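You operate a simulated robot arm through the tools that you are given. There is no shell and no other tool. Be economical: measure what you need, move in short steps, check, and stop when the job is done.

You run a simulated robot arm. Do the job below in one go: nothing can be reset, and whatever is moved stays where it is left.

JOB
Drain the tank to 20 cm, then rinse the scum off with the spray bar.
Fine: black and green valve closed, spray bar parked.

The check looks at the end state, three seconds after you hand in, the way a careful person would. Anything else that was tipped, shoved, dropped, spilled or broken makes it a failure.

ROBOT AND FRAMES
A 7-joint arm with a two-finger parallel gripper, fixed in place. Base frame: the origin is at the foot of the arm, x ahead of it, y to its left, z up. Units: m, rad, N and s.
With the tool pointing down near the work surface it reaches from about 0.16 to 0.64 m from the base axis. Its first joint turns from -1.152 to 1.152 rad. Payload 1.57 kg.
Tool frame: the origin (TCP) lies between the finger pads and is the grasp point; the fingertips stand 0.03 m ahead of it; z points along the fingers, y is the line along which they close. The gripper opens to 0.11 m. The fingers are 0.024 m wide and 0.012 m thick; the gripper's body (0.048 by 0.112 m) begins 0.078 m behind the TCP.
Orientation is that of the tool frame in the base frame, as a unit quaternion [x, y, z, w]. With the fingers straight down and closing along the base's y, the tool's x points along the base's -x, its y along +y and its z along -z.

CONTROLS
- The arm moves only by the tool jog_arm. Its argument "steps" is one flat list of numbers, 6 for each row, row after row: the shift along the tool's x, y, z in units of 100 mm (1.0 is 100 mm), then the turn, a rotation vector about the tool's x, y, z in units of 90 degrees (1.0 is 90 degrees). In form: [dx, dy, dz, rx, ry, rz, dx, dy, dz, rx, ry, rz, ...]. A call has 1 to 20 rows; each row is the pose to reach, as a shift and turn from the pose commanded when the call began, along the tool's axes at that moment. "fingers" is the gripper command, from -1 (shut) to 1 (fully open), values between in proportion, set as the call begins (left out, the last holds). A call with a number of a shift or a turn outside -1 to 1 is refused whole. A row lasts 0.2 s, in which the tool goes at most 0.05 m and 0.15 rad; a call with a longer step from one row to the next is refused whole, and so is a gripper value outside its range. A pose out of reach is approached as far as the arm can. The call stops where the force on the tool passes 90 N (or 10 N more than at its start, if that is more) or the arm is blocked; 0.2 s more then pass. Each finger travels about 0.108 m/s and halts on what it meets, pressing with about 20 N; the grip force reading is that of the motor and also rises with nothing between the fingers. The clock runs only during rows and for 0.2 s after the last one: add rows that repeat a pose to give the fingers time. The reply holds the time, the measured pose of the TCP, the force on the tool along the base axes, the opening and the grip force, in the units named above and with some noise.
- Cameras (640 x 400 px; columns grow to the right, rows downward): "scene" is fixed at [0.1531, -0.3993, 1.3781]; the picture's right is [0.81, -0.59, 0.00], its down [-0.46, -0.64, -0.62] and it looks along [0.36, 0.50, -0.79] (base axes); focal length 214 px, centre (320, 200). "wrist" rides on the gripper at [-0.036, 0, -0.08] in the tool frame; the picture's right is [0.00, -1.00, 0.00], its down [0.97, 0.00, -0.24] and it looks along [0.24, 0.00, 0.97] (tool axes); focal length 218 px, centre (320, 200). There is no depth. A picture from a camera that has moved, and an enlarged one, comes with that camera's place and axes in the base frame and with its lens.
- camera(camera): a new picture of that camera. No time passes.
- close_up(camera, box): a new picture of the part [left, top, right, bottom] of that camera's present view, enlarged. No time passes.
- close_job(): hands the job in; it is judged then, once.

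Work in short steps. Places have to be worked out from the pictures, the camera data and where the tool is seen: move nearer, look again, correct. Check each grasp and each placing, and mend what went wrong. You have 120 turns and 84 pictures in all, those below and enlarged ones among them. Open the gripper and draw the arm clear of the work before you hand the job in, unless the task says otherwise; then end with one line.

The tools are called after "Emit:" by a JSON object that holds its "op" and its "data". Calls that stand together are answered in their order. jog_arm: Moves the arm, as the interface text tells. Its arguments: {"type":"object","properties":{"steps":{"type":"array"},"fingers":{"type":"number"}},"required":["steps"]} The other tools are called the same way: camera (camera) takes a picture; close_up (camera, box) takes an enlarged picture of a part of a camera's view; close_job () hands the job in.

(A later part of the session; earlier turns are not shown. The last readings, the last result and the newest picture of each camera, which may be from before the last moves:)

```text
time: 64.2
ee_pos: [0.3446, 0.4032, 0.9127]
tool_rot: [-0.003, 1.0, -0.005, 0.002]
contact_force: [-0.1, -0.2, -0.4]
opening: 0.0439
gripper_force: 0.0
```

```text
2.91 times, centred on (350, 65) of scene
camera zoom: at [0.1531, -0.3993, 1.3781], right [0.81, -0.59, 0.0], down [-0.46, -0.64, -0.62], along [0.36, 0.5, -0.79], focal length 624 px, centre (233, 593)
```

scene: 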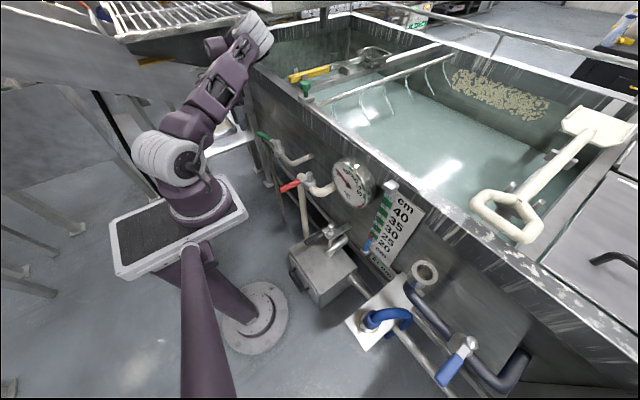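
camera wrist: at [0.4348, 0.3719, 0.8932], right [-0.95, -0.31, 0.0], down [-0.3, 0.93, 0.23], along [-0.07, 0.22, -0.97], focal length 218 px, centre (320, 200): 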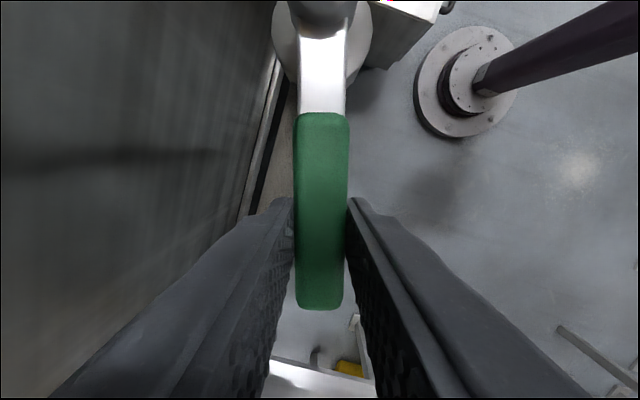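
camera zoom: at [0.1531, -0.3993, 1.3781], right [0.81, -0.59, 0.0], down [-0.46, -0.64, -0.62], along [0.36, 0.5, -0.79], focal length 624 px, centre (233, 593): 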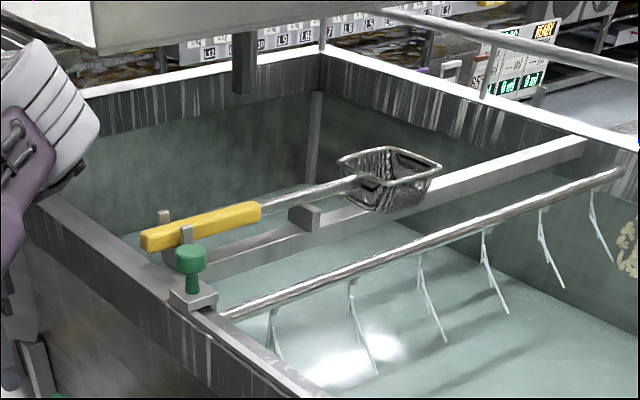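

Jets spray from the bar; carriage knob is at about (0.573,0.277,1.01). I rise and move above it for a closer look.

Emit:
{"op": "jog_arm", "data": {"steps": [0, -0.2, -0.45, 0, 0, 0, 0, -0.5, -0.8, 0, 0, 0, 0, -0.8, -1, 0, 0, 0, 0, -1, -1, 0, 0, 0]}}

Emit:
{"op": "jog_arm", "data": {"steps": [0, -0.1, -0.4, 0, 0, 0, -0.2, -0.2, -0.8, 0, 0, 0, -0.6, -0.25, -1, 0, 0, 0, -1, -0.25, -1, 0, 0, 0]}}

Emit:
{"op": "camera", "data": {"camera": "wrist"}}

Emit:
{"op": "camera", "data": {"camera": "scene"}}

```text
time: 65.2
ee_pos: [0.3457, 0.3051, 1.013]
tool_rot: [-0.001, 1.0, -0.005, 0.002]
contact_force: [0.1, 0.3, 0.5]
opening: 0.0437
gripper_force: 0.0
```

```text
time: 66.2
ee_pos: [0.4438, 0.2809, 1.1156]
tool_rot: [0.0, 1.0, -0.005, 0.002]
contact_force: [0.6, -0.9, -0.4]
opening: 0.044
gripper_force: 0.2
```

```text
47 pictures are left
camera wrist: at [0.4795, 0.2831, 1.1945], right [0.0, -1.0, 0.01], down [-0.97, 0.0, 0.24], along [-0.24, -0.01, -0.97], focal length 218 px, centre (320, 200)
```

wrist: 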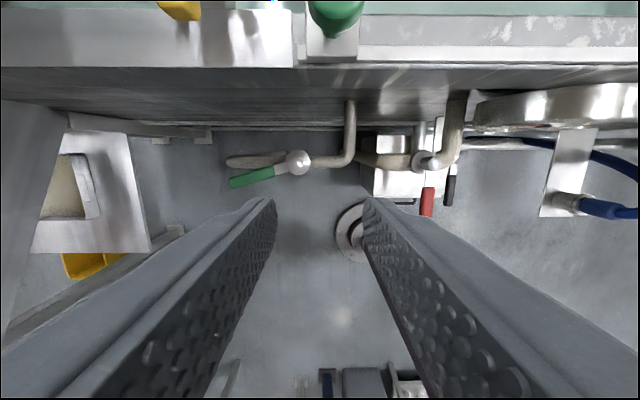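

```text
46 pictures are left
```

scene: 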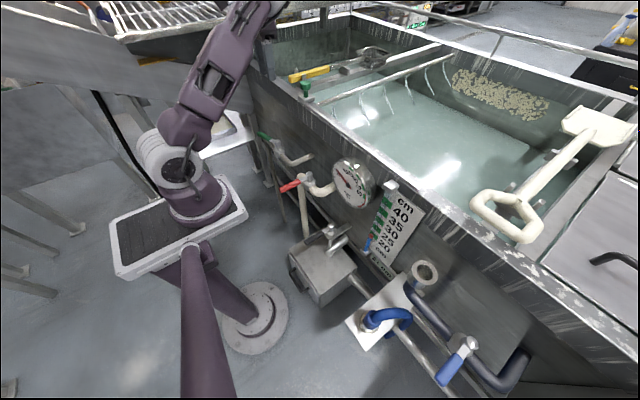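

Knob triangulates to ≈(0.57,0.27,1.02). I raise slightly and move nearer over it.

Emit:
{"op": "jog_arm", "data": {"steps": [-0.3, -0.05, -0.3, 0, 0, 0, -0.65, -0.1, -0.3, 0, 0, 0, -1, -0.1, -0.3, 0, 0, 0], "fingers": 0.1}}

Emit:
{"op": "camera", "data": {"camera": "wrist"}}

Emit:
{"op": "camera", "data": {"camera": "scene"}}

```text
time: 67.0
ee_pos: [0.5419, 0.2721, 1.1451]
tool_rot: [-0.001, 1.0, -0.005, 0.002]
contact_force: [0.6, -0.5, 0.2]
opening: 0.0605
gripper_force: 0.1
```

```text
45 pictures are left
camera wrist: at [0.5783, 0.2741, 1.2241], right [0.0, -1.0, 0.01], down [-0.97, 0.0, 0.24], along [-0.24, -0.01, -0.97], focal length 218 px, centre (320, 200)
```

wrist: 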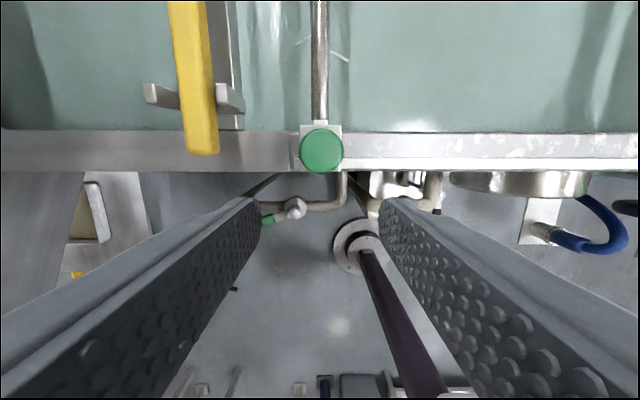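

```text
44 pictures are left
```

scene: 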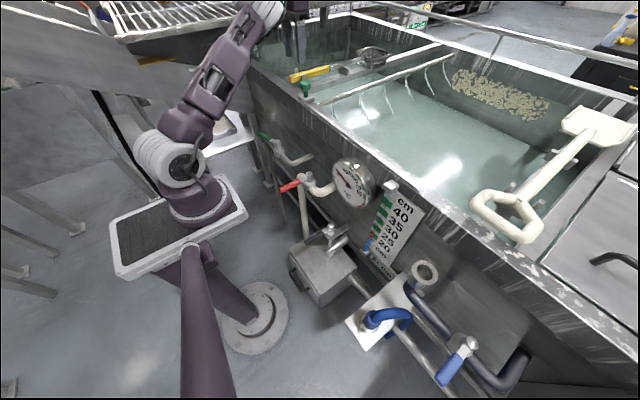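

Knob centre at (0.574,0.271), 40 mm across, clear of the yellow skimmer handle (y≈0.39). I move over and descend around it.

Emit:
{"op": "jog_arm", "data": {"steps": [-0.16, -0.01, 0.2, 0, 0, 0, -0.32, -0.01, 0.5, 0, 0, 0, -0.32, -0.01, 0.75, 0, 0, 0]}}

Emit:
{"op": "camera", "data": {"camera": "wrist"}}

Emit:
{"op": "close_up", "data": {"camera": "scene", "box": [260, 30, 360, 120]}}

```text
time: 67.8
ee_pos: [0.5763, 0.2693, 1.0708]
tool_rot: [0.0, 1.0, -0.005, 0.003]
contact_force: [-0.8, 0.2, 0.3]
opening: 0.0606
gripper_force: 0.0
```

```text
43 pictures are left
camera wrist: at [0.6125, 0.2716, 1.1499], right [0.0, -1.0, 0.01], down [-0.97, 0.0, 0.24], along [-0.24, -0.01, -0.97], focal length 218 px, centre (320, 200)
```

wrist: 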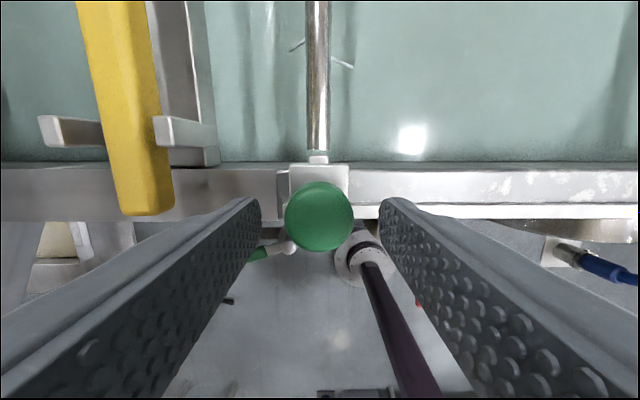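

```text
4.44 times, centred on (310, 75) of scene
camera zoom: at [0.1531, -0.3993, 1.3781], right [0.81, -0.59, 0.0], down [-0.46, -0.64, -0.62], along [0.36, 0.5, -0.79], focal length 953 px, centre (364, 756)
```

zoom: 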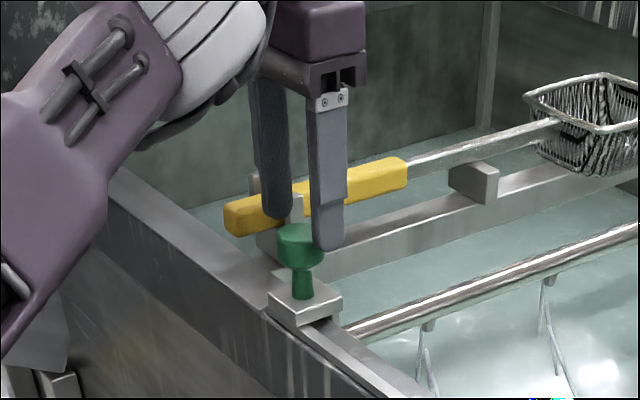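

Aligned (knob x≈0.574). I descend 55 mm and grip the knob.

Emit:
{"op": "jog_arm", "data": {"steps": [0.02, 0.01, 0.28, 0, 0, 0, 0.02, 0.01, 0.54, 0, 0, 0]}}

Emit:
{"op": "jog_arm", "data": {"steps": [0, 0, 0, 0, 0, 0, 0, 0, 0, 0, 0, 0], "fingers": -1}}

Emit:
{"op": "close_up", "data": {"camera": "scene", "box": [260, 30, 360, 120]}}

```text
time: 68.3
ee_pos: [0.5763, 0.268, 1.0165]
tool_rot: [0.0, 1.0, -0.004, 0.003]
contact_force: [0.0, -0.6, 0.4]
opening: 0.0608
gripper_force: 0.1
```

```text
time: 69.0
ee_pos: [0.5746, 0.2676, 1.0164]
tool_rot: [-0.001, 1.0, -0.005, 0.002]
contact_force: [-1.8, 1.1, -7.1]
opening: 0.044
gripper_force: 45.1
```

```text
4.44 times, centred on (310, 75) of scene
camera zoom: at [0.1531, -0.3993, 1.3781], right [0.81, -0.59, 0.0], down [-0.46, -0.64, -0.62], along [0.36, 0.5, -0.79], focal length 953 px, centre (364, 756)
```

zoom: 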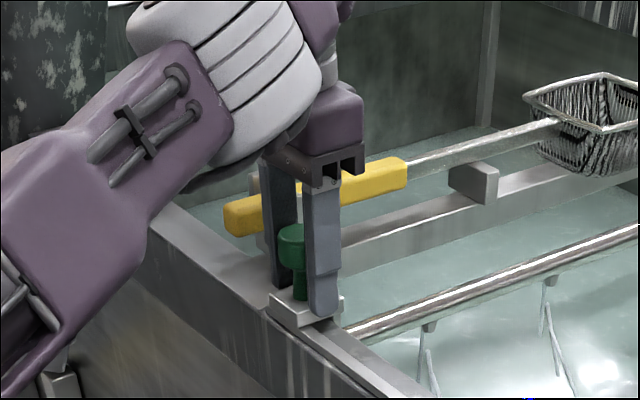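

Knob gripped. I slide the bar toward -y 100 mm slowly, watching the force and scum.

Emit:
{"op": "jog_arm", "data": {"steps": [0, -0.1, 0, 0, 0, 0, 0, -0.2, 0, 0, 0, 0, 0, -0.3, 0, 0, 0, 0, 0, -0.4, 0, 0, 0, 0, 0, -0.5, 0, 0, 0, 0, 0, -0.6, 0, 0, 0, 0, 0, -0.7, 0, 0, 0, 0, 0, -0.8, 0, 0, 0, 0, 0, -0.9, 0, 0, 0, 0, 0, -1, 0, 0, 0, 0]}}

Emit:
{"op": "camera", "data": {"camera": "scene"}}

```text
time: 71.2
ee_pos: [0.5736, 0.1688, 1.0184]
tool_rot: [0.0, 1.0, -0.005, 0.003]
contact_force: [5.2, 2.8, 1.3]
opening: 0.0437
gripper_force: 45.3
```

```text
40 pictures are left
```

scene: 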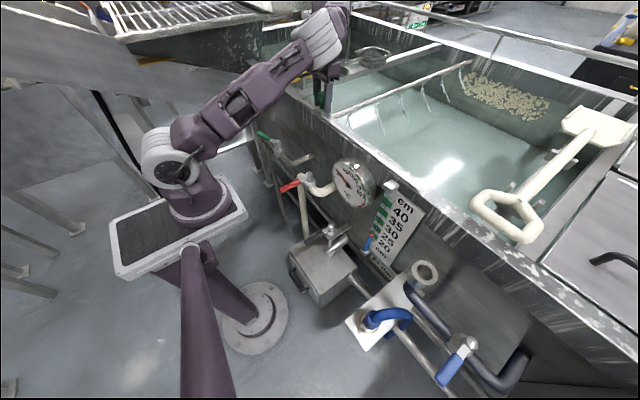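

The bar slides well and scum disappears where it passes. I continue another 100 mm.

Emit:
{"op": "jog_arm", "data": {"steps": [0, -0.1, 0, 0, 0, 0, 0, -0.2, 0, 0, 0, 0, 0, -0.3, 0, 0, 0, 0, 0, -0.4, 0, 0, 0, 0, 0, -0.5, 0, 0, 0, 0, 0, -0.6, 0, 0, 0, 0, 0, -0.7, 0, 0, 0, 0, 0, -0.8, 0, 0, 0, 0, 0, -0.9, 0, 0, 0, 0, 0, -1, 0, 0, 0, 0]}}

Emit:
{"op": "jog_arm", "data": {"steps": [0, -0.1, 0, 0, 0, 0, 0, -0.2, 0, 0, 0, 0, 0, -0.3, 0, 0, 0, 0, 0, -0.4, 0, 0, 0, 0, 0, -0.5, 0, 0, 0, 0, 0, -0.6, 0, 0, 0, 0, 0, -0.7, 0, 0, 0, 0, 0, -0.8, 0, 0, 0, 0, 0, -0.9, 0, 0, 0, 0, 0, -1, 0, 0, 0, 0]}}

Emit:
{"op": "camera", "data": {"camera": "scene"}}

Emit:
{"op": "close_up", "data": {"camera": "scene", "box": [280, 190, 420, 290]}}

```text
time: 73.3
ee_pos: [0.5739, 0.0687, 1.0166]
tool_rot: [0.0, 1.0, -0.005, 0.0]
contact_force: [3.0, 1.9, -27.0]
opening: 0.0436
gripper_force: 45.4
```

```text
time: 75.5
ee_pos: [0.5744, -0.0294, 1.0191]
tool_rot: [0.0, 1.0, -0.004, 0.002]
contact_force: [-3.7, 2.5, -8.0]
opening: 0.0437
gripper_force: 44.8
```

```text
39 pictures are left
```

scene: 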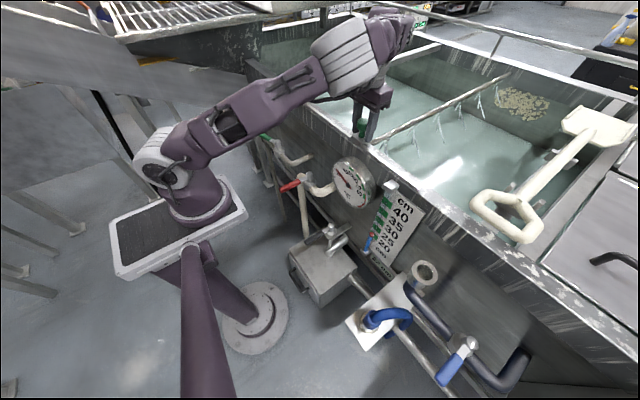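

```text
4.00 times, centred on (350, 240) of scene
camera zoom: at [0.1532, -0.3993, 1.3781], right [0.81, -0.59, 0.0], down [-0.46, -0.64, -0.62], along [0.36, 0.5, -0.79], focal length 858 px, centre (200, 40)
```

zoom: 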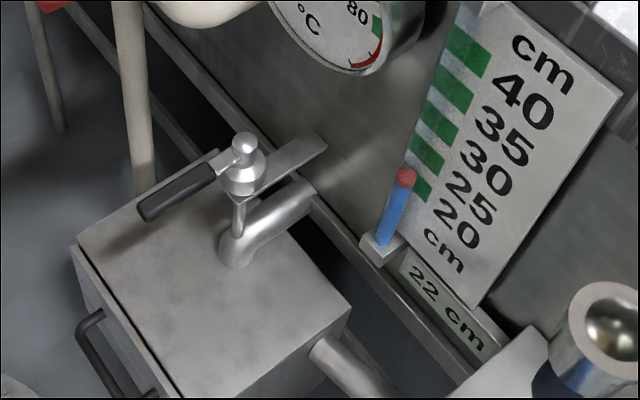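

Level creeps up to 22 cm due to the spray; I'll trim at the end. Continue sliding over the remaining scum.

Emit:
{"op": "jog_arm", "data": {"steps": [0, -0.1, 0, 0, 0, 0, 0, -0.2, 0, 0, 0, 0, 0, -0.3, 0, 0, 0, 0, 0, -0.4, 0, 0, 0, 0, 0, -0.5, 0, 0, 0, 0, 0, -0.6, 0, 0, 0, 0, 0, -0.7, 0, 0, 0, 0, 0, -0.8, 0, 0, 0, 0, 0, -0.9, 0, 0, 0, 0, 0, -1, 0, 0, 0, 0]}}

Emit:
{"op": "jog_arm", "data": {"steps": [0, -0.1, 0, 0, 0, 0, 0, -0.2, 0, 0, 0, 0, 0, -0.3, 0, 0, 0, 0, 0, -0.4, 0, 0, 0, 0, 0, -0.5, 0, 0, 0, 0, 0, -0.6, 0, 0, 0, 0, 0, -0.7, 0, 0, 0, 0]}}

Emit:
{"op": "camera", "data": {"camera": "scene"}}

Emit:
{"op": "close_up", "data": {"camera": "scene", "box": [420, 50, 600, 170]}}

```text
time: 77.8
ee_pos: [0.5739, -0.1295, 1.0198]
tool_rot: [0.0, 1.0, -0.005, 0.001]
contact_force: [3.3, 2.2, -37.2]
opening: 0.0439
gripper_force: 45.0
```

```text
time: 79.3
ee_pos: [0.5739, -0.1822, 1.0194]
tool_rot: [0.002, 1.0, -0.005, 0.001]
contact_force: [-10.6, 0.8, -19.7]
opening: 0.0437
gripper_force: 45.6
out of reach, approached as far as the arm can: row 6, 7
```

```text
37 pictures are left
```

scene: 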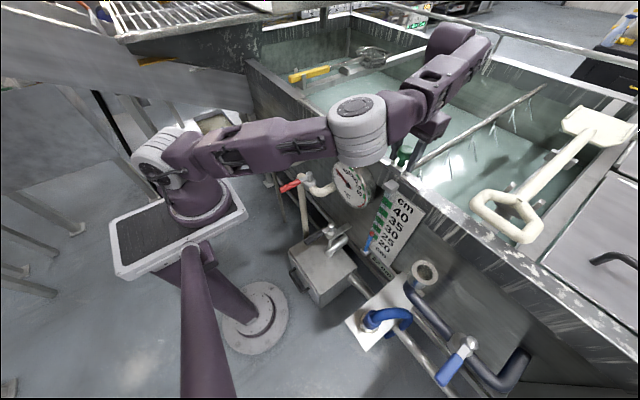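

```text
3.33 times, centred on (510, 110) of scene
camera zoom: at [0.1532, -0.3995, 1.3781], right [0.81, -0.59, 0.0], down [-0.46, -0.64, -0.62], along [0.36, 0.5, -0.79], focal length 715 px, centre (-313, 500)
```

zoom: 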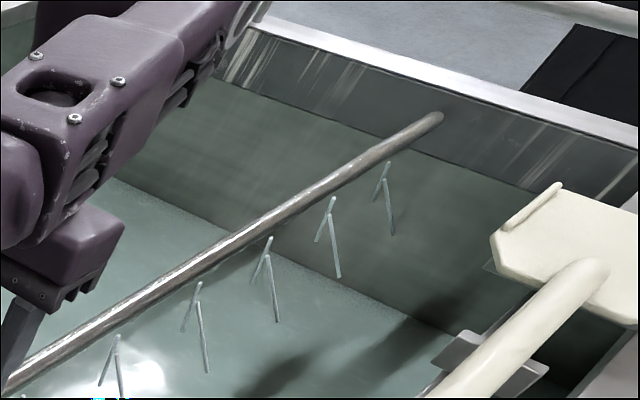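

The scum looks gone along the wall. I slide the bar back toward its parked end, a bit faster.

Emit:
{"op": "jog_arm", "data": {"steps": [0, 0.1, 0, 0, 0, 0, 0, 0.3, 0, 0, 0, 0, 0, 0.5, 0, 0, 0, 0, 0, 0.7, 0, 0, 0, 0, 0, 0.9, 0, 0, 0, 0, 0, 1, 0, 0, 0, 0]}}

Emit:
{"op": "jog_arm", "data": {"steps": [0, 0.2, 0, 0, 0, 0, 0, 0.4, 0, 0, 0, 0, 0, 0.6, 0, 0, 0, 0, 0, 0.8, 0, 0, 0, 0, 0, 1, 0, 0, 0, 0]}}

Emit:
{"op": "camera", "data": {"camera": "scene"}}

```text
time: 80.8
ee_pos: [0.5744, -0.08, 1.0203]
tool_rot: [0.001, 1.0, -0.004, 0.003]
contact_force: [-9.4, -2.3, 17.9]
opening: 0.0435
gripper_force: 44.8
```

```text
time: 82.0
ee_pos: [0.574, 0.0214, 1.0182]
tool_rot: [0.0, 1.0, -0.004, 0.003]
contact_force: [0.1, -1.8, 39.1]
opening: 0.0439
gripper_force: 44.9
```

```text
35 pictures are left
```

scene: 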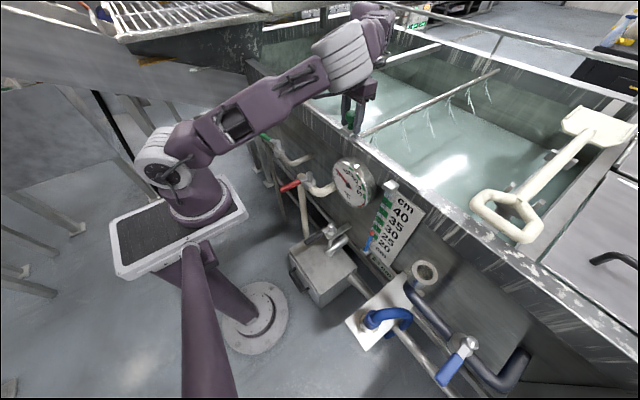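

Far wall is clean. I continue back to the parked place at y≈0.268.

Emit:
{"op": "jog_arm", "data": {"steps": [0, 0.2, 0, 0, 0, 0, 0, 0.4, 0, 0, 0, 0, 0, 0.6, 0, 0, 0, 0, 0, 0.8, 0, 0, 0, 0, 0, 1, 0, 0, 0, 0]}}

Emit:
{"op": "jog_arm", "data": {"steps": [0, 0.2, 0, 0, 0, 0, 0, 0.4, 0, 0, 0, 0, 0, 0.6, 0, 0, 0, 0, 0, 0.8, 0, 0, 0, 0, 0, 1, 0, 0, 0, 0]}}

Emit:
{"op": "jog_arm", "data": {"steps": [0, 0.15, 0, 0, 0, 0, 0, 0.3, 0, 0, 0, 0, 0, 0.4, 0, 0, 0, 0, 0, 0.47, 0, 0, 0, 0, 0, 0.47, 0, 0, 0, 0]}}

Emit:
{"op": "close_up", "data": {"camera": "scene", "box": [240, 0, 460, 130]}}

```text
time: 83.2
ee_pos: [0.5742, 0.121, 1.015]
tool_rot: [0.0, 1.0, -0.006, 0.003]
contact_force: [11.8, -1.9, 26.7]
opening: 0.0435
gripper_force: 45.0
```

```text
time: 84.3
ee_pos: [0.5745, 0.2216, 1.0153]
tool_rot: [0.0, 1.0, -0.006, 0.001]
contact_force: [10.9, -2.3, 4.4]
opening: 0.0438
gripper_force: 45.3
```

```text
time: 85.5
ee_pos: [0.5744, 0.2665, 1.016]
tool_rot: [0.0, 1.0, -0.005, 0.002]
contact_force: [0.2, -1.1, 9.0]
opening: 0.0435
gripper_force: 45.0
```

```text
2.91 times, centred on (350, 65) of scene
camera zoom: at [0.153, -0.3994, 1.3781], right [0.81, -0.59, 0.0], down [-0.46, -0.64, -0.62], along [0.36, 0.5, -0.79], focal length 624 px, centre (233, 593)
```

zoom: 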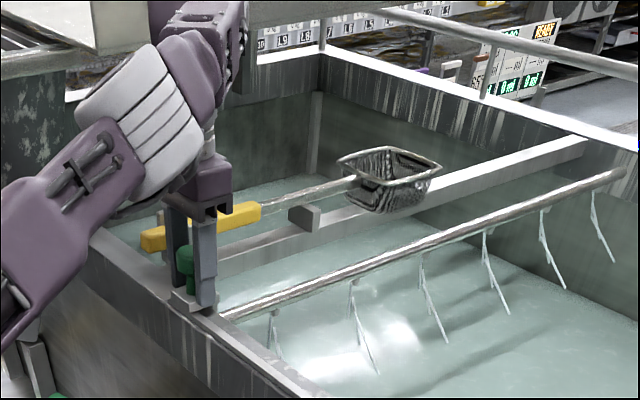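

Bar is back where it was within ~1 mm; I nudge 2 mm more to the stop, release and rise.

Emit:
{"op": "jog_arm", "data": {"steps": [0, 0.02, 0, 0, 0, 0, 0, 0.02, 0, 0, 0, 0]}}

Emit:
{"op": "jog_arm", "data": {"steps": [0, 0, 0, 0, 0, 0, 0, 0, 0, 0, 0, 0, 0, 0, -0.4, 0, 0, 0, 0, 0, -0.8, 0, 0, 0, 0, 0, -1, 0, 0, 0], "fingers": 0.1}}

Emit:
{"op": "jog_arm", "data": {"steps": [0.4, 0, 0, 0, 0, 0, 0.8, 0, 0, 0, 0, 0, 1, 0, 0, 0, 0, 0]}}

Emit:
{"op": "jog_arm", "data": {"steps": [0.4, 0, 0, 0, 0, 0, 0.8, 0, 0, 0, 0, 0, 1, 0.1, 0.2, 0, 0, 0]}}

Emit:
{"op": "jog_arm", "data": {"steps": [0.2, 0.3, 0.3, 0, 0, 0, 0.3, 0.6, 0.6, 0, 0, 0, 0.3, 0.9, 0.8, 0, 0, 0, 0.3, 1, 1, 0, 0, 0]}}

Emit:
{"op": "camera", "data": {"camera": "wrist"}}

Emit:
{"op": "camera", "data": {"camera": "scene"}}

```text
time: 86.2
ee_pos: [0.5746, 0.2688, 1.0152]
tool_rot: [0.001, 1.0, -0.004, 0.001]
contact_force: [-1.0, -1.4, 9.0]
opening: 0.0437
gripper_force: 45.3
```

```text
time: 87.3
ee_pos: [0.5736, 0.2708, 1.1064]
tool_rot: [-0.001, 1.0, -0.005, 0.002]
contact_force: [-0.4, -0.5, 0.3]
opening: 0.0606
gripper_force: 0.0
out of reach, approached as far as the arm can: row 5
```

```text
time: 88.2
ee_pos: [0.4739, 0.2718, 1.1039]
tool_rot: [0.0, 1.0, -0.005, 0.003]
contact_force: [0.0, -1.1, -0.6]
opening: 0.0603
gripper_force: 0.0
```

```text
time: 89.0
ee_pos: [0.375, 0.2803, 1.0841]
tool_rot: [0.0, 1.0, -0.005, 0.002]
contact_force: [0.0, -0.3, -0.2]
opening: 0.0606
gripper_force: 0.0
```

```text
time: 90.0
ee_pos: [0.3451, 0.381, 0.9843]
tool_rot: [0.0, 1.0, -0.004, 0.002]
contact_force: [0.3, 0.0, 0.1]
opening: 0.0606
gripper_force: 0.0
```

```text
33 pictures are left
camera wrist: at [0.3807, 0.3813, 1.0637], right [0.0, -1.0, 0.01], down [-0.97, 0.0, 0.24], along [-0.24, -0.01, -0.97], focal length 218 px, centre (320, 200)
```

wrist: 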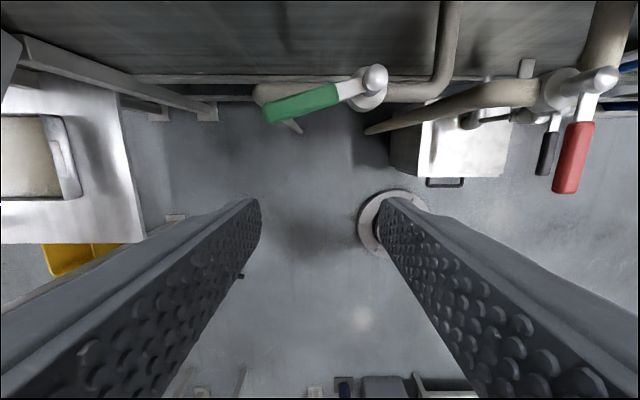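

```text
32 pictures are left
```

scene: 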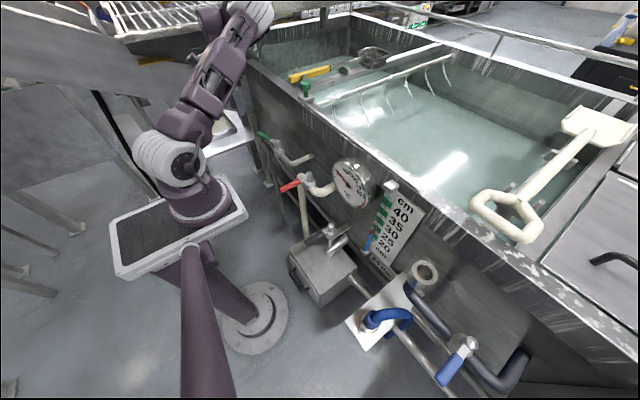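

Level lever is where I left it (~72°). I go back over it along the reverse path and descend around it.

Emit:
{"op": "jog_arm", "data": {"steps": [0, 0.1, 0.35, 0, 0, 0, 0, 0.23, 0.7, 0, 0, 0], "fingers": -0.1}}

Emit:
{"op": "jog_arm", "data": {"steps": [-0.08, 0, 0, 0, 0, 0.09, -0.17, 0, 0, 0, 0, 0.18, -0.26, 0, 0.1, 0, 0, 0.27, -0.35, 0, 0.15, 0, 0, 0.36, -0.44, 0, 0.2, 0, 0, 0.45, -0.53, 0, 0.25, 0, 0, 0.54, -0.62, 0, 0.3, 0, 0, 0.63, -0.7, 0, 0.35, 0, 0, 0.72, -0.79, 0, 0.4, 0, 0, 0.8]}}

Emit:
{"op": "camera", "data": {"camera": "wrist"}}

```text
time: 90.5
ee_pos: [0.3461, 0.4005, 0.9131]
tool_rot: [0.0, 1.0, -0.005, 0.003]
contact_force: [-0.5, -0.4, 0.1]
opening: 0.0496
gripper_force: 0.0
```

```text
time: 92.5
ee_pos: [0.4245, 0.4015, 0.8739]
tool_rot: [0.588, 0.809, -0.001, 0.005]
contact_force: [-0.1, -0.1, 0.1]
opening: 0.0495
gripper_force: 0.2
```

```text
31 pictures are left
camera wrist: at [0.4354, 0.3688, 0.953], right [-0.95, -0.31, 0.0], down [-0.3, 0.93, 0.23], along [-0.07, 0.22, -0.97], focal length 218 px, centre (320, 200)
```

wrist: 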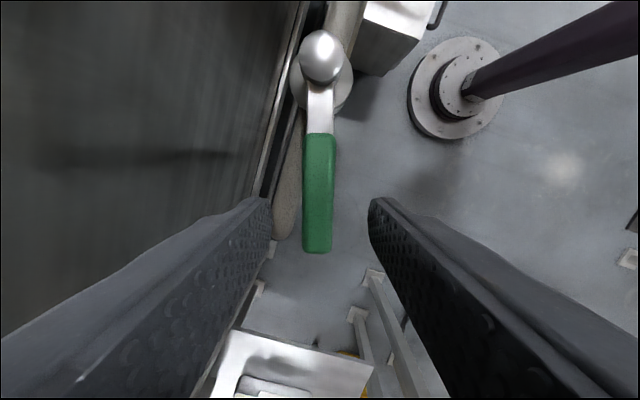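

Aligned over the green lever. I descend, grip and swing it back to closed.

Emit:
{"op": "jog_arm", "data": {"steps": [0, 0, 0.3, 0, 0, 0, 0, 0, 0.6, 0, 0, 0]}}

Emit:
{"op": "jog_arm", "data": {"steps": [0, 0, 0, 0, 0, 0, 0, 0, 0, 0, 0, 0], "fingers": -1}}

Emit:
{"op": "jog_arm", "data": {"steps": [-0.009, -0.128, 0, 0, 0, -0.089, -0.036, -0.254, 0, 0, 0, -0.178, -0.08, -0.374, 0, 0, 0, -0.267, -0.14, -0.488, 0, 0, 0, -0.356, -0.215, -0.591, 0, 0, 0, -0.445, -0.304, -0.684, 0, 0, 0, -0.534, -0.406, -0.763, 0, 0, 0, -0.622, -0.517, -0.827, 0, 0, 0, -0.711, -0.636, -0.875, 0, 0, 0, -0.8]}}

Emit:
{"op": "camera", "data": {"camera": "wrist"}}

Emit:
{"op": "camera", "data": {"camera": "scene"}}

```text
time: 93.2
ee_pos: [0.4257, 0.4008, 0.8115]
tool_rot: [0.588, 0.809, -0.003, 0.006]
contact_force: [-0.3, 0.2, 0.2]
opening: 0.0498
gripper_force: 0.0
```

```text
time: 93.8
ee_pos: [0.4236, 0.4019, 0.8104]
tool_rot: [0.587, 0.809, -0.003, 0.004]
contact_force: [-2.1, 0.1, -2.6]
opening: 0.0218
gripper_force: 35.0
```

```text
time: 95.8
ee_pos: [0.361, 0.3189, 0.8145]
tool_rot: [-0.001, 1.0, 0.002, 0.005]
contact_force: [25.7, 47.3, -11.7]
opening: 0.0215
gripper_force: 34.5
```

```text
30 pictures are left
camera wrist: at [0.3972, 0.3199, 0.8944], right [0.0, -1.0, -0.01], down [-0.97, 0.0, 0.23], along [-0.23, 0.0, -0.97], focal length 218 px, centre (320, 200)
```

wrist: 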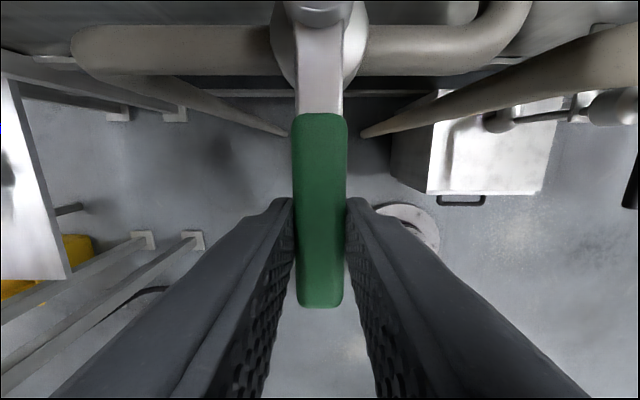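

```text
29 pictures are left
```

scene: 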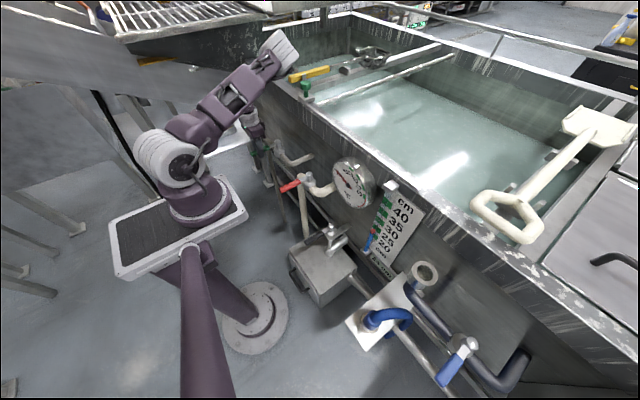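

Jets stopped and the green lever is against its closed stop. I release, back off, and read the gauge and far wall.

Emit:
{"op": "jog_arm", "data": {"steps": [0, 0, 0, 0, 0, 0, 0, 0, 0, 0, 0, 0], "fingers": 0.1}}

Emit:
{"op": "jog_arm", "data": {"steps": [0, 0, -0.5, 0, 0, 0, 0, 0, -1, 0, 0, 0]}}

Emit:
{"op": "close_up", "data": {"camera": "scene", "box": [340, 180, 440, 290]}}

Emit:
{"op": "close_up", "data": {"camera": "scene", "box": [400, 20, 620, 170]}}

Emit:
{"op": "camera", "data": {"camera": "wrist"}}

```text
time: 96.3
ee_pos: [0.3599, 0.3129, 0.8124]
tool_rot: [0.0, 1.0, -0.006, 0.002]
contact_force: [-0.4, 0.0, 0.5]
opening: 0.0604
gripper_force: 0.0
```

```text
time: 97.0
ee_pos: [0.3585, 0.3118, 0.9126]
tool_rot: [0.0, 1.0, -0.005, 0.004]
contact_force: [-0.6, 0.5, 0.9]
opening: 0.0606
gripper_force: 0.0
```

```text
3.64 times, centred on (390, 235) of scene
camera zoom: at [0.1531, -0.3993, 1.3781], right [0.81, -0.59, 0.0], down [-0.46, -0.64, -0.62], along [0.36, 0.5, -0.79], focal length 780 px, centre (66, 73)
```

zoom: 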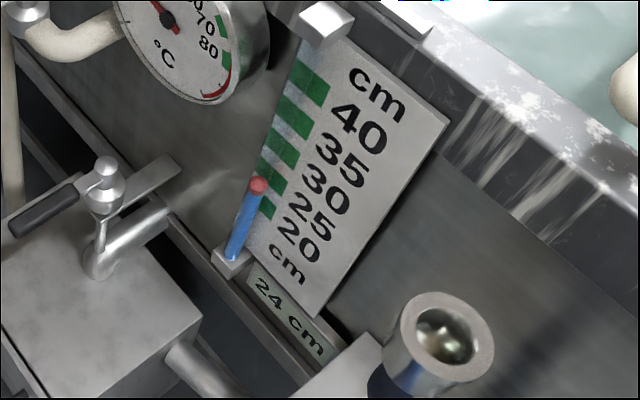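

```text
2.67 times, centred on (510, 95) of scene
camera zoom: at [0.1531, -0.3993, 1.3781], right [0.81, -0.59, 0.0], down [-0.46, -0.64, -0.62], along [0.36, 0.5, -0.79], focal length 572 px, centre (-187, 480)
```

zoom: 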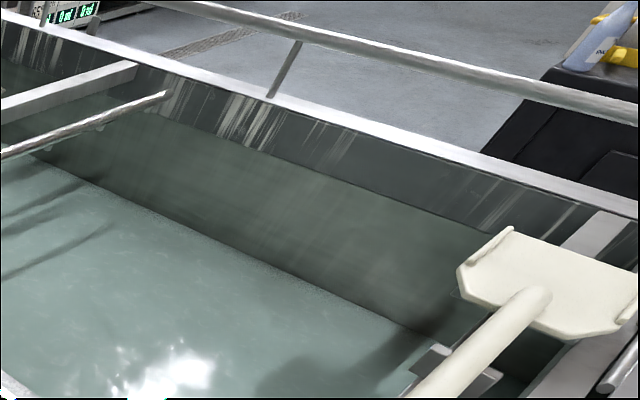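

```text
26 pictures are left
camera wrist: at [0.3942, 0.3136, 0.9926], right [0.0, -1.0, 0.01], down [-0.97, 0.0, 0.24], along [-0.24, -0.01, -0.97], focal length 218 px, centre (320, 200)
```

wrist: 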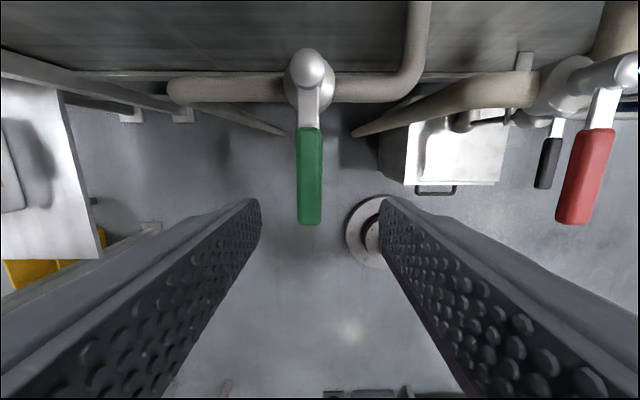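

Wall clean, green closed, but spray raised the level to 24 cm. I return to the black drain valve to trim back to 20, passing above the red lever.

Emit:
{"op": "jog_arm", "data": {"steps": [0.25, -0.2, -0.2, 0, 0, 0, 0.4, -0.6, -0.2, 0, 0, 0, 0.4, -1, -0.2, 0, 0, 0]}}

Emit:
{"op": "jog_arm", "data": {"steps": [0, -0.4, 0, 0, 0, 0, 0, -0.8, 0, 0, 0, 0, 0, -1, 0, 0, 0, 0]}}

Emit:
{"op": "jog_arm", "data": {"steps": [0, -0.4, 0, 0, 0, 0, 0, -0.8, 0, 0, 0, 0, 0, -1, 0, 0, 0, 0]}}

Emit:
{"op": "jog_arm", "data": {"steps": [-0.15, -0.35, 0, 0, 0, 0, -0.35, -0.75, 0.2, 0, 0, 0, -0.41, -0.77, 0.6, 0, 0, 0, -0.41, -0.77, 1, 0, 0, 0]}}

Emit:
{"op": "camera", "data": {"camera": "wrist"}}

```text
time: 97.8
ee_pos: [0.3192, 0.2141, 0.9328]
tool_rot: [0.001, 1.0, -0.004, 0.002]
contact_force: [-0.5, -0.4, 0.2]
opening: 0.0606
gripper_force: 0.0
```

```text
time: 98.5
ee_pos: [0.3181, 0.1137, 0.935]
tool_rot: [0.0, 1.0, -0.006, 0.003]
contact_force: [-0.4, -0.4, -0.1]
opening: 0.0606
gripper_force: 0.0
```

```text
time: 99.3
ee_pos: [0.3187, 0.0132, 0.9349]
tool_rot: [-0.002, 1.0, -0.005, 0.002]
contact_force: [1.6, -0.3, 0.9]
opening: 0.0606
gripper_force: 0.0
```

```text
time: 100.3
ee_pos: [0.3634, -0.0663, 0.8356]
tool_rot: [-0.001, 1.0, -0.006, 0.003]
contact_force: [0.2, -0.6, 0.3]
opening: 0.0605
gripper_force: 0.2
```

```text
25 pictures are left
camera wrist: at [0.3996, -0.0633, 0.9161], right [0.0, -1.0, 0.01], down [-0.97, 0.0, 0.24], along [-0.24, -0.01, -0.97], focal length 218 px, centre (320, 200)
```

wrist: 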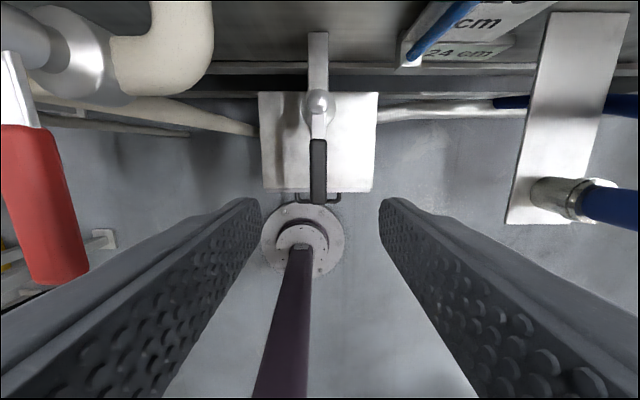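

Straight above the black lever again; I descend and check position before gripping.

Emit:
{"op": "jog_arm", "data": {"steps": [0.02, 0.02, 0.4, 0, 0, 0, 0.02, 0.02, 0.8, 0, 0, 0, 0.02, 0.02, 1, 0, 0, 0]}}

Emit:
{"op": "jog_arm", "data": {"steps": [0, 0.02, 0.4, 0, 0, 0, 0, 0.03, 0.8, 0, 0, 0, 0, 0.03, 1, 0, 0, 0]}}

Emit:
{"op": "jog_arm", "data": {"steps": [0, 0, 0.12, 0, 0, 0]}}

Emit:
{"op": "camera", "data": {"camera": "wrist"}}

```text
time: 101.2
ee_pos: [0.3623, -0.0634, 0.7377]
tool_rot: [0.0, 1.0, -0.005, 0.002]
contact_force: [0.3, -0.3, -0.6]
opening: 0.0606
gripper_force: 0.2
```

```text
time: 102.0
ee_pos: [0.3609, -0.0609, 0.638]
tool_rot: [0.001, 1.0, -0.006, 0.003]
contact_force: [-0.5, -0.9, 0.0]
opening: 0.0603
gripper_force: 0.0
```

```text
time: 102.3
ee_pos: [0.3606, -0.0626, 0.6261]
tool_rot: [0.001, 1.0, -0.004, 0.002]
contact_force: [0.9, -0.6, 0.0]
opening: 0.0606
gripper_force: 0.1
```

```text
24 pictures are left
camera wrist: at [0.3961, -0.0591, 0.7049], right [0.0, -1.0, 0.01], down [-0.97, 0.0, 0.24], along [-0.24, -0.01, -0.97], focal length 218 px, centre (320, 200)
```

wrist: 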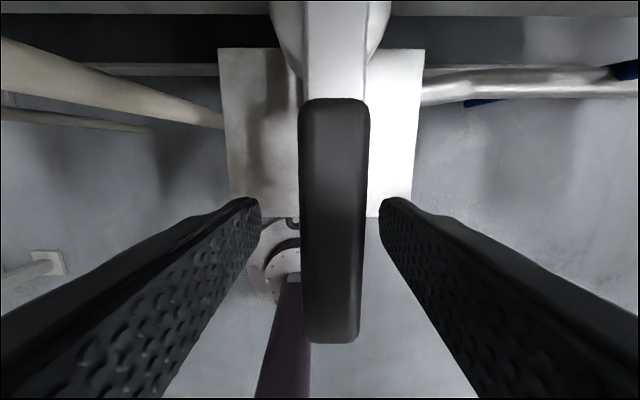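

Handle sits ~3 mm to -y; I correct, grip, and open to 72° again.

Emit:
{"op": "jog_arm", "data": {"steps": [0, -0.03, 0, 0, 0, 0, 0, -0.03, 0, 0, 0, 0]}}

Emit:
{"op": "jog_arm", "data": {"steps": [0, 0, 0, 0, 0, 0, 0, 0, 0, 0, 0, 0, 0, 0, 0, 0, 0, 0], "fingers": -1}}

Emit:
{"op": "jog_arm", "data": {"steps": [-0.009, -0.128, 0, 0, 0, -0.089, -0.036, -0.254, 0, 0, 0, -0.178, -0.08, -0.374, 0, 0, 0, -0.267, -0.14, -0.488, 0, 0, 0, -0.356, -0.215, -0.591, 0, 0, 0, -0.445, -0.304, -0.684, 0, 0, 0, -0.534, -0.406, -0.763, 0, 0, 0, -0.622, -0.517, -0.827, 0, 0, 0, -0.711, -0.636, -0.875, 0, 0, 0, -0.8]}}

Emit:
{"op": "close_up", "data": {"camera": "scene", "box": [310, 190, 430, 290]}}

```text
time: 103.0
ee_pos: [0.3607, -0.0648, 0.6257]
tool_rot: [0.0, 1.0, -0.005, 0.002]
contact_force: [0.3, 0.4, 0.3]
opening: 0.0605
gripper_force: 0.0
```

```text
time: 103.8
ee_pos: [0.3607, -0.0655, 0.6251]
tool_rot: [0.0, 1.0, -0.006, 0.003]
contact_force: [-0.9, -9.2, -2.3]
opening: 0.0216
gripper_force: 34.8
```

```text
time: 105.8
ee_pos: [0.4235, -0.1503, 0.6255]
tool_rot: [-0.589, 0.808, -0.004, -0.002]
contact_force: [-12.7, 6.3, -21.9]
opening: 0.0217
gripper_force: 35.2
```

```text
4.00 times, centred on (370, 240) of scene
camera zoom: at [0.1532, -0.3993, 1.3781], right [0.81, -0.59, 0.0], down [-0.46, -0.64, -0.62], along [0.36, 0.5, -0.79], focal length 858 px, centre (120, 40)
```

zoom: 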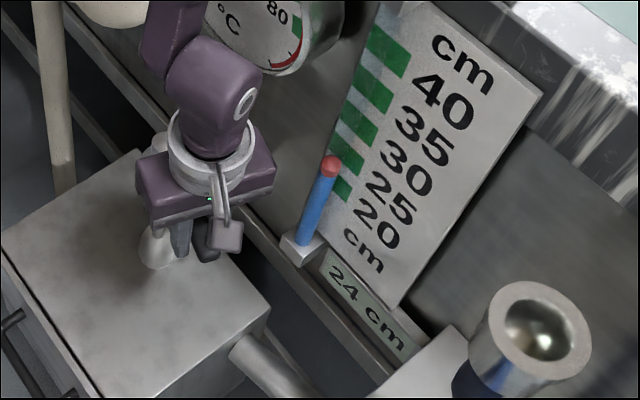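

Draining again, reads 24. I hold ~7.6 s and read.

Emit:
{"op": "jog_arm", "data": {"steps": [0, 0, 0, 0, 0, 0, 0, 0, 0, 0, 0, 0, 0, 0, 0, 0, 0, 0, 0, 0, 0, 0, 0, 0, 0, 0, 0, 0, 0, 0, 0, 0, 0, 0, 0, 0, 0, 0, 0, 0, 0, 0, 0, 0, 0, 0, 0, 0, 0, 0, 0, 0, 0, 0, 0, 0, 0, 0, 0, 0, 0, 0, 0, 0, 0, 0, 0, 0, 0, 0, 0, 0, 0, 0, 0, 0, 0, 0, 0, 0, 0, 0, 0, 0, 0, 0, 0, 0, 0, 0, 0, 0, 0, 0, 0, 0, 0, 0, 0, 0, 0, 0, 0, 0, 0, 0, 0, 0, 0, 0, 0, 0, 0, 0, 0, 0, 0, 0, 0, 0]}}

Emit:
{"op": "jog_arm", "data": {"steps": [0, 0, 0, 0, 0, 0, 0, 0, 0, 0, 0, 0, 0, 0, 0, 0, 0, 0, 0, 0, 0, 0, 0, 0, 0, 0, 0, 0, 0, 0, 0, 0, 0, 0, 0, 0, 0, 0, 0, 0, 0, 0, 0, 0, 0, 0, 0, 0, 0, 0, 0, 0, 0, 0, 0, 0, 0, 0, 0, 0, 0, 0, 0, 0, 0, 0, 0, 0, 0, 0, 0, 0, 0, 0, 0, 0, 0, 0, 0, 0, 0, 0, 0, 0, 0, 0, 0, 0, 0, 0, 0, 0, 0, 0, 0, 0]}}

Emit:
{"op": "close_up", "data": {"camera": "scene", "box": [310, 190, 430, 290]}}

```text
time: 110.0
ee_pos: [0.4252, -0.1519, 0.6276]
tool_rot: [-0.587, 0.809, -0.006, -0.001]
contact_force: [-9.8, 0.3, -17.2]
opening: 0.0219
gripper_force: 34.6
```

```text
time: 113.3
ee_pos: [0.4244, -0.152, 0.6261]
tool_rot: [-0.588, 0.809, -0.005, -0.002]
contact_force: [-8.9, 1.2, -3.4]
opening: 0.0224
gripper_force: 34.6
```

```text
4.00 times, centred on (370, 240) of scene
camera zoom: at [0.153, -0.3993, 1.3781], right [0.81, -0.59, 0.0], down [-0.46, -0.64, -0.62], along [0.36, 0.5, -0.79], focal length 858 px, centre (120, 40)
```

zoom: 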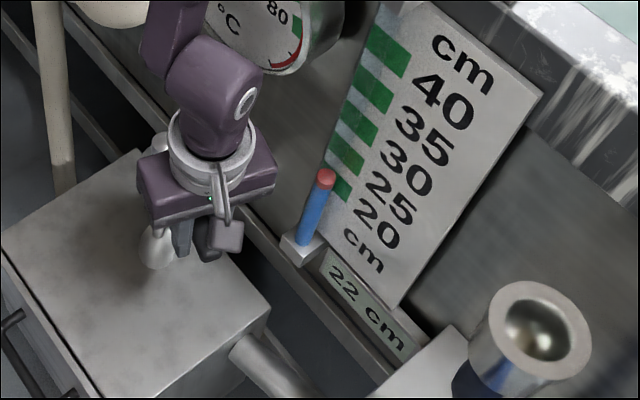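

22 cm; wait ~2.2 s more.

Emit:
{"op": "jog_arm", "data": {"steps": [0, 0, 0, 0, 0, 0, 0, 0, 0, 0, 0, 0, 0, 0, 0, 0, 0, 0, 0, 0, 0, 0, 0, 0, 0, 0, 0, 0, 0, 0, 0, 0, 0, 0, 0, 0, 0, 0, 0, 0, 0, 0, 0, 0, 0, 0, 0, 0, 0, 0, 0, 0, 0, 0, 0, 0, 0, 0, 0, 0]}}

Emit:
{"op": "close_up", "data": {"camera": "scene", "box": [340, 210, 400, 290]}}

```text
time: 115.5
ee_pos: [0.4248, -0.151, 0.6262]
tool_rot: [-0.587, 0.81, -0.005, -0.001]
contact_force: [-9.8, 0.5, 0.7]
opening: 0.0219
gripper_force: 35.0
```

```text
5.00 times, centred on (370, 250) of scene
camera zoom: at [0.153, -0.3993, 1.3781], right [0.81, -0.59, 0.0], down [-0.46, -0.64, -0.62], along [0.36, 0.5, -0.79], focal length 1072 px, centre (70, -50)
```

zoom: 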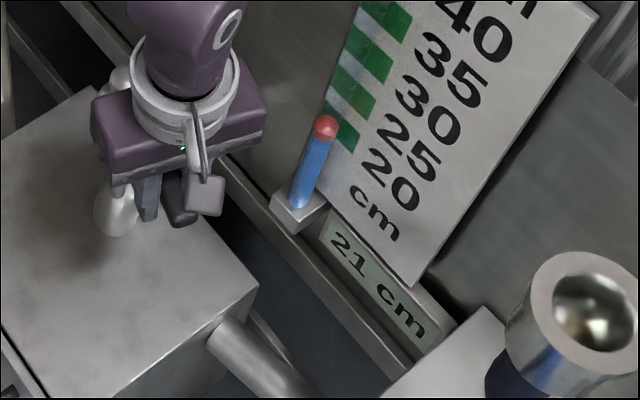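

21 cm; one more 1.4 s hold, then read.

Emit:
{"op": "jog_arm", "data": {"steps": [0, 0, 0, 0, 0, 0, 0, 0, 0, 0, 0, 0, 0, 0, 0, 0, 0, 0, 0, 0, 0, 0, 0, 0, 0, 0, 0, 0, 0, 0, 0, 0, 0, 0, 0, 0]}}

Emit:
{"op": "close_up", "data": {"camera": "scene", "box": [340, 210, 400, 290]}}

```text
time: 117.0
ee_pos: [0.4245, -0.152, 0.6264]
tool_rot: [-0.588, 0.809, -0.006, -0.002]
contact_force: [-9.4, 1.4, 0.9]
opening: 0.0221
gripper_force: 35.1
```

```text
5.00 times, centred on (370, 250) of scene
camera zoom: at [0.1529, -0.3993, 1.3781], right [0.81, -0.59, 0.0], down [-0.46, -0.64, -0.62], along [0.36, 0.5, -0.79], focal length 1072 px, centre (70, -50)
```

zoom: 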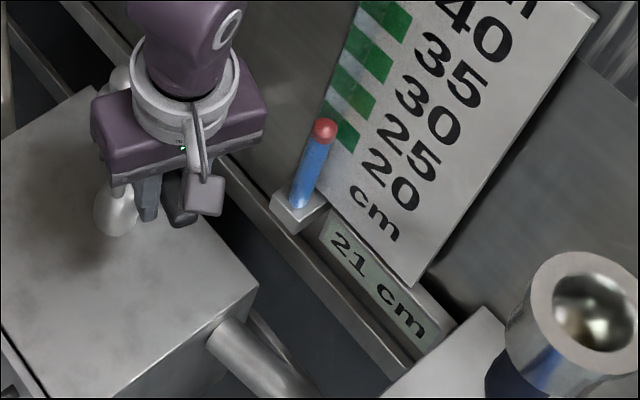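

Still 21; another 1 s.

Emit:
{"op": "jog_arm", "data": {"steps": [0, 0, 0, 0, 0, 0, 0, 0, 0, 0, 0, 0, 0, 0, 0, 0, 0, 0, 0, 0, 0, 0, 0, 0]}}

Emit:
{"op": "close_up", "data": {"camera": "scene", "box": [340, 210, 400, 290]}}

```text
time: 118.0
ee_pos: [0.4244, -0.1511, 0.6264]
tool_rot: [-0.587, 0.809, -0.006, -0.002]
contact_force: [-9.1, 0.9, 1.5]
opening: 0.0222
gripper_force: 35.1
```

```text
5.00 times, centred on (370, 250) of scene
camera zoom: at [0.1529, -0.3993, 1.3781], right [0.81, -0.59, 0.0], down [-0.46, -0.64, -0.62], along [0.36, 0.5, -0.79], focal length 1072 px, centre (70, -50)
```

zoom: 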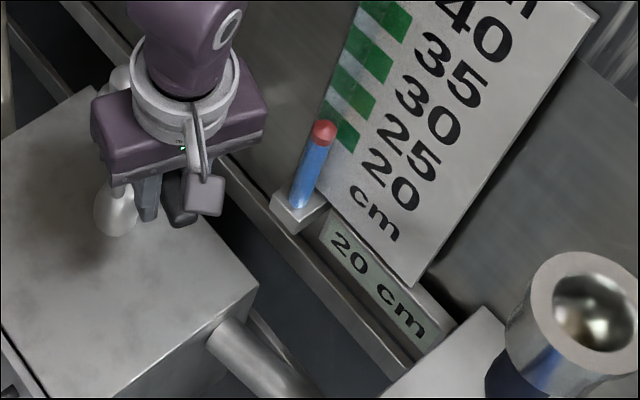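

Just turned to 20 cm; closing now, the swing drains the last ~0.3.

Emit:
{"op": "jog_arm", "data": {"steps": [-0.009, 0.128, 0, 0, 0, 0.089, -0.036, 0.254, 0, 0, 0, 0.178, -0.08, 0.374, 0, 0, 0, 0.267, -0.14, 0.488, 0, 0, 0, 0.356, -0.215, 0.591, 0, 0, 0, 0.445, -0.304, 0.684, 0, 0, 0, 0.534, -0.406, 0.763, 0, 0, 0, 0.622, -0.517, 0.827, 0, 0, 0, 0.711, -0.636, 0.875, 0, 0, 0, 0.8, -0.639, 0.878, 0, 0, 0, 0.81]}}

Emit:
{"op": "jog_arm", "data": {"steps": [0, 0, 0, 0, 0, 0, 0, 0, 0, 0, 0, 0], "fingers": 0.1}}

Emit:
{"op": "jog_arm", "data": {"steps": [0, 0, -0.5, 0, 0, 0, 0, 0, -1, 0, 0, 0]}}

Emit:
{"op": "camera", "data": {"camera": "wrist"}}

Emit:
{"op": "close_up", "data": {"camera": "scene", "box": [310, 190, 430, 290]}}

```text
time: 120.2
ee_pos: [0.3598, -0.0652, 0.6254]
tool_rot: [0.009, 1.0, -0.006, 0.003]
contact_force: [-3.9, -22.9, 27.9]
opening: 0.0219
gripper_force: 34.9
```

```text
time: 120.8
ee_pos: [0.3611, -0.064, 0.6243]
tool_rot: [0.008, 1.0, -0.005, 0.002]
contact_force: [0.1, -0.3, -0.8]
opening: 0.0604
gripper_force: 0.0
```

```text
time: 121.3
ee_pos: [0.3612, -0.0633, 0.726]
tool_rot: [0.008, 1.0, -0.004, 0.002]
contact_force: [-0.6, 0.4, -0.8]
opening: 0.0606
gripper_force: 0.0
```

```text
18 pictures are left
camera wrist: at [0.3959, -0.0626, 0.8059], right [-0.01, -1.0, 0.01], down [-0.97, 0.02, 0.24], along [-0.24, -0.01, -0.97], focal length 218 px, centre (320, 200)
```

wrist: 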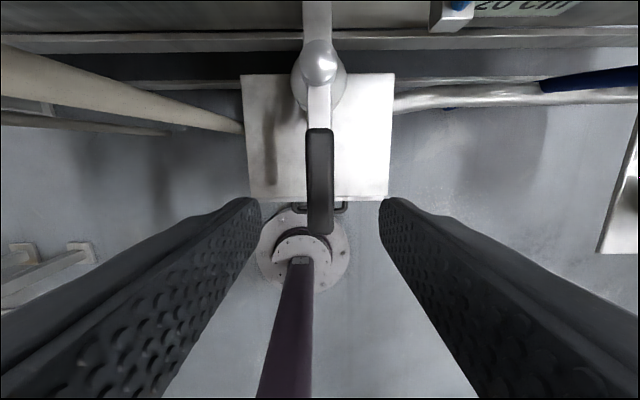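

```text
4.00 times, centred on (370, 240) of scene
camera zoom: at [0.1531, -0.3993, 1.3781], right [0.81, -0.59, 0.0], down [-0.46, -0.64, -0.62], along [0.36, 0.5, -0.79], focal length 858 px, centre (120, 40)
```

zoom: 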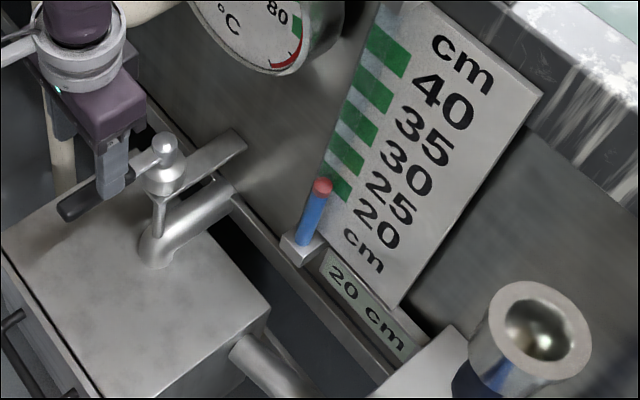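

Black lever straight, 20 cm. I withdraw up and away with the gripper open and do a final check.

Emit:
{"op": "jog_arm", "data": {"steps": [0.2, 0, -0.4, 0, 0, 0, 0.4, 0, -0.8, 0, 0, 0, 0.5, 0, -1, 0, 0, 0]}}

Emit:
{"op": "jog_arm", "data": {"steps": [0, 0, -0.4, 0, 0, 0, 0, 0, -0.8, 0, 0, 0, 0, 0, -1, 0, 0, 0, 0, 0, -1, 0, 0, 0, 0, 0, -1, 0, 0, 0, 0, 0, -1, 0, 0, 0], "fingers": 1}}

Emit:
{"op": "camera", "data": {"camera": "scene"}}

Emit:
{"op": "close_up", "data": {"camera": "scene", "box": [230, 120, 430, 290]}}

Emit:
{"op": "close_up", "data": {"camera": "scene", "box": [240, 0, 460, 130]}}

```text
time: 122.2
ee_pos: [0.3083, -0.0623, 0.8252]
tool_rot: [0.008, 1.0, -0.005, 0.002]
contact_force: [0.5, 0.9, 0.4]
opening: 0.0606
gripper_force: 0.0
```

```text
time: 123.5
ee_pos: [0.3095, -0.0613, 0.9248]
tool_rot: [0.008, 1.0, -0.005, 0.003]
contact_force: [0.2, 0.5, 0.2]
opening: 0.1099
gripper_force: 0.0
```

```text
16 pictures are left
```

scene: 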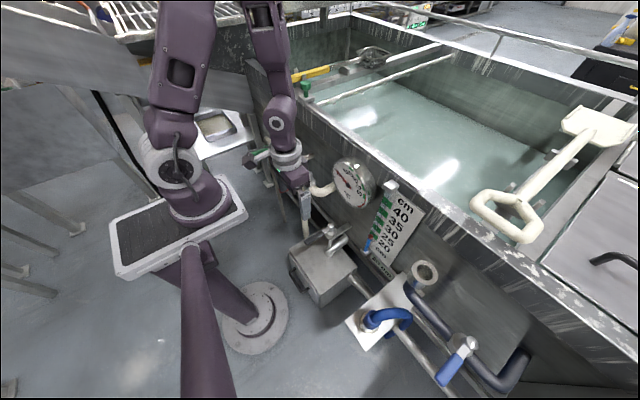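

```text
2.35 times, centred on (330, 205) of scene
camera zoom: at [0.1531, -0.3993, 1.3781], right [0.81, -0.59, 0.0], down [-0.46, -0.64, -0.62], along [0.36, 0.5, -0.79], focal length 505 px, centre (296, 188)
```

zoom: 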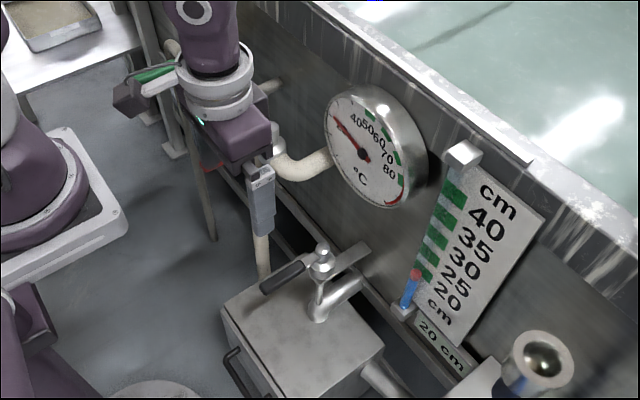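

```text
2.91 times, centred on (350, 65) of scene
camera zoom: at [0.1531, -0.3993, 1.3781], right [0.81, -0.59, 0.0], down [-0.46, -0.64, -0.62], along [0.36, 0.5, -0.79], focal length 624 px, centre (233, 593)
```

zoom: 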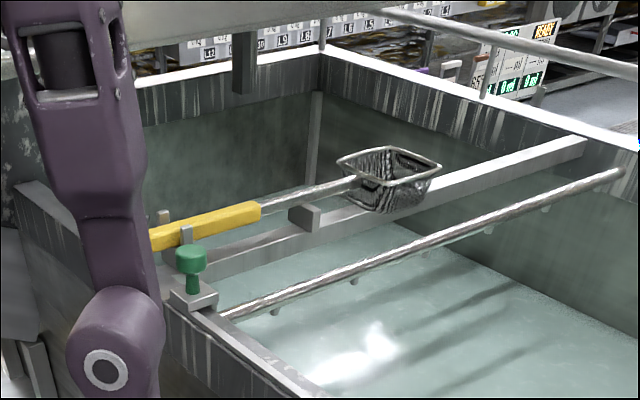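

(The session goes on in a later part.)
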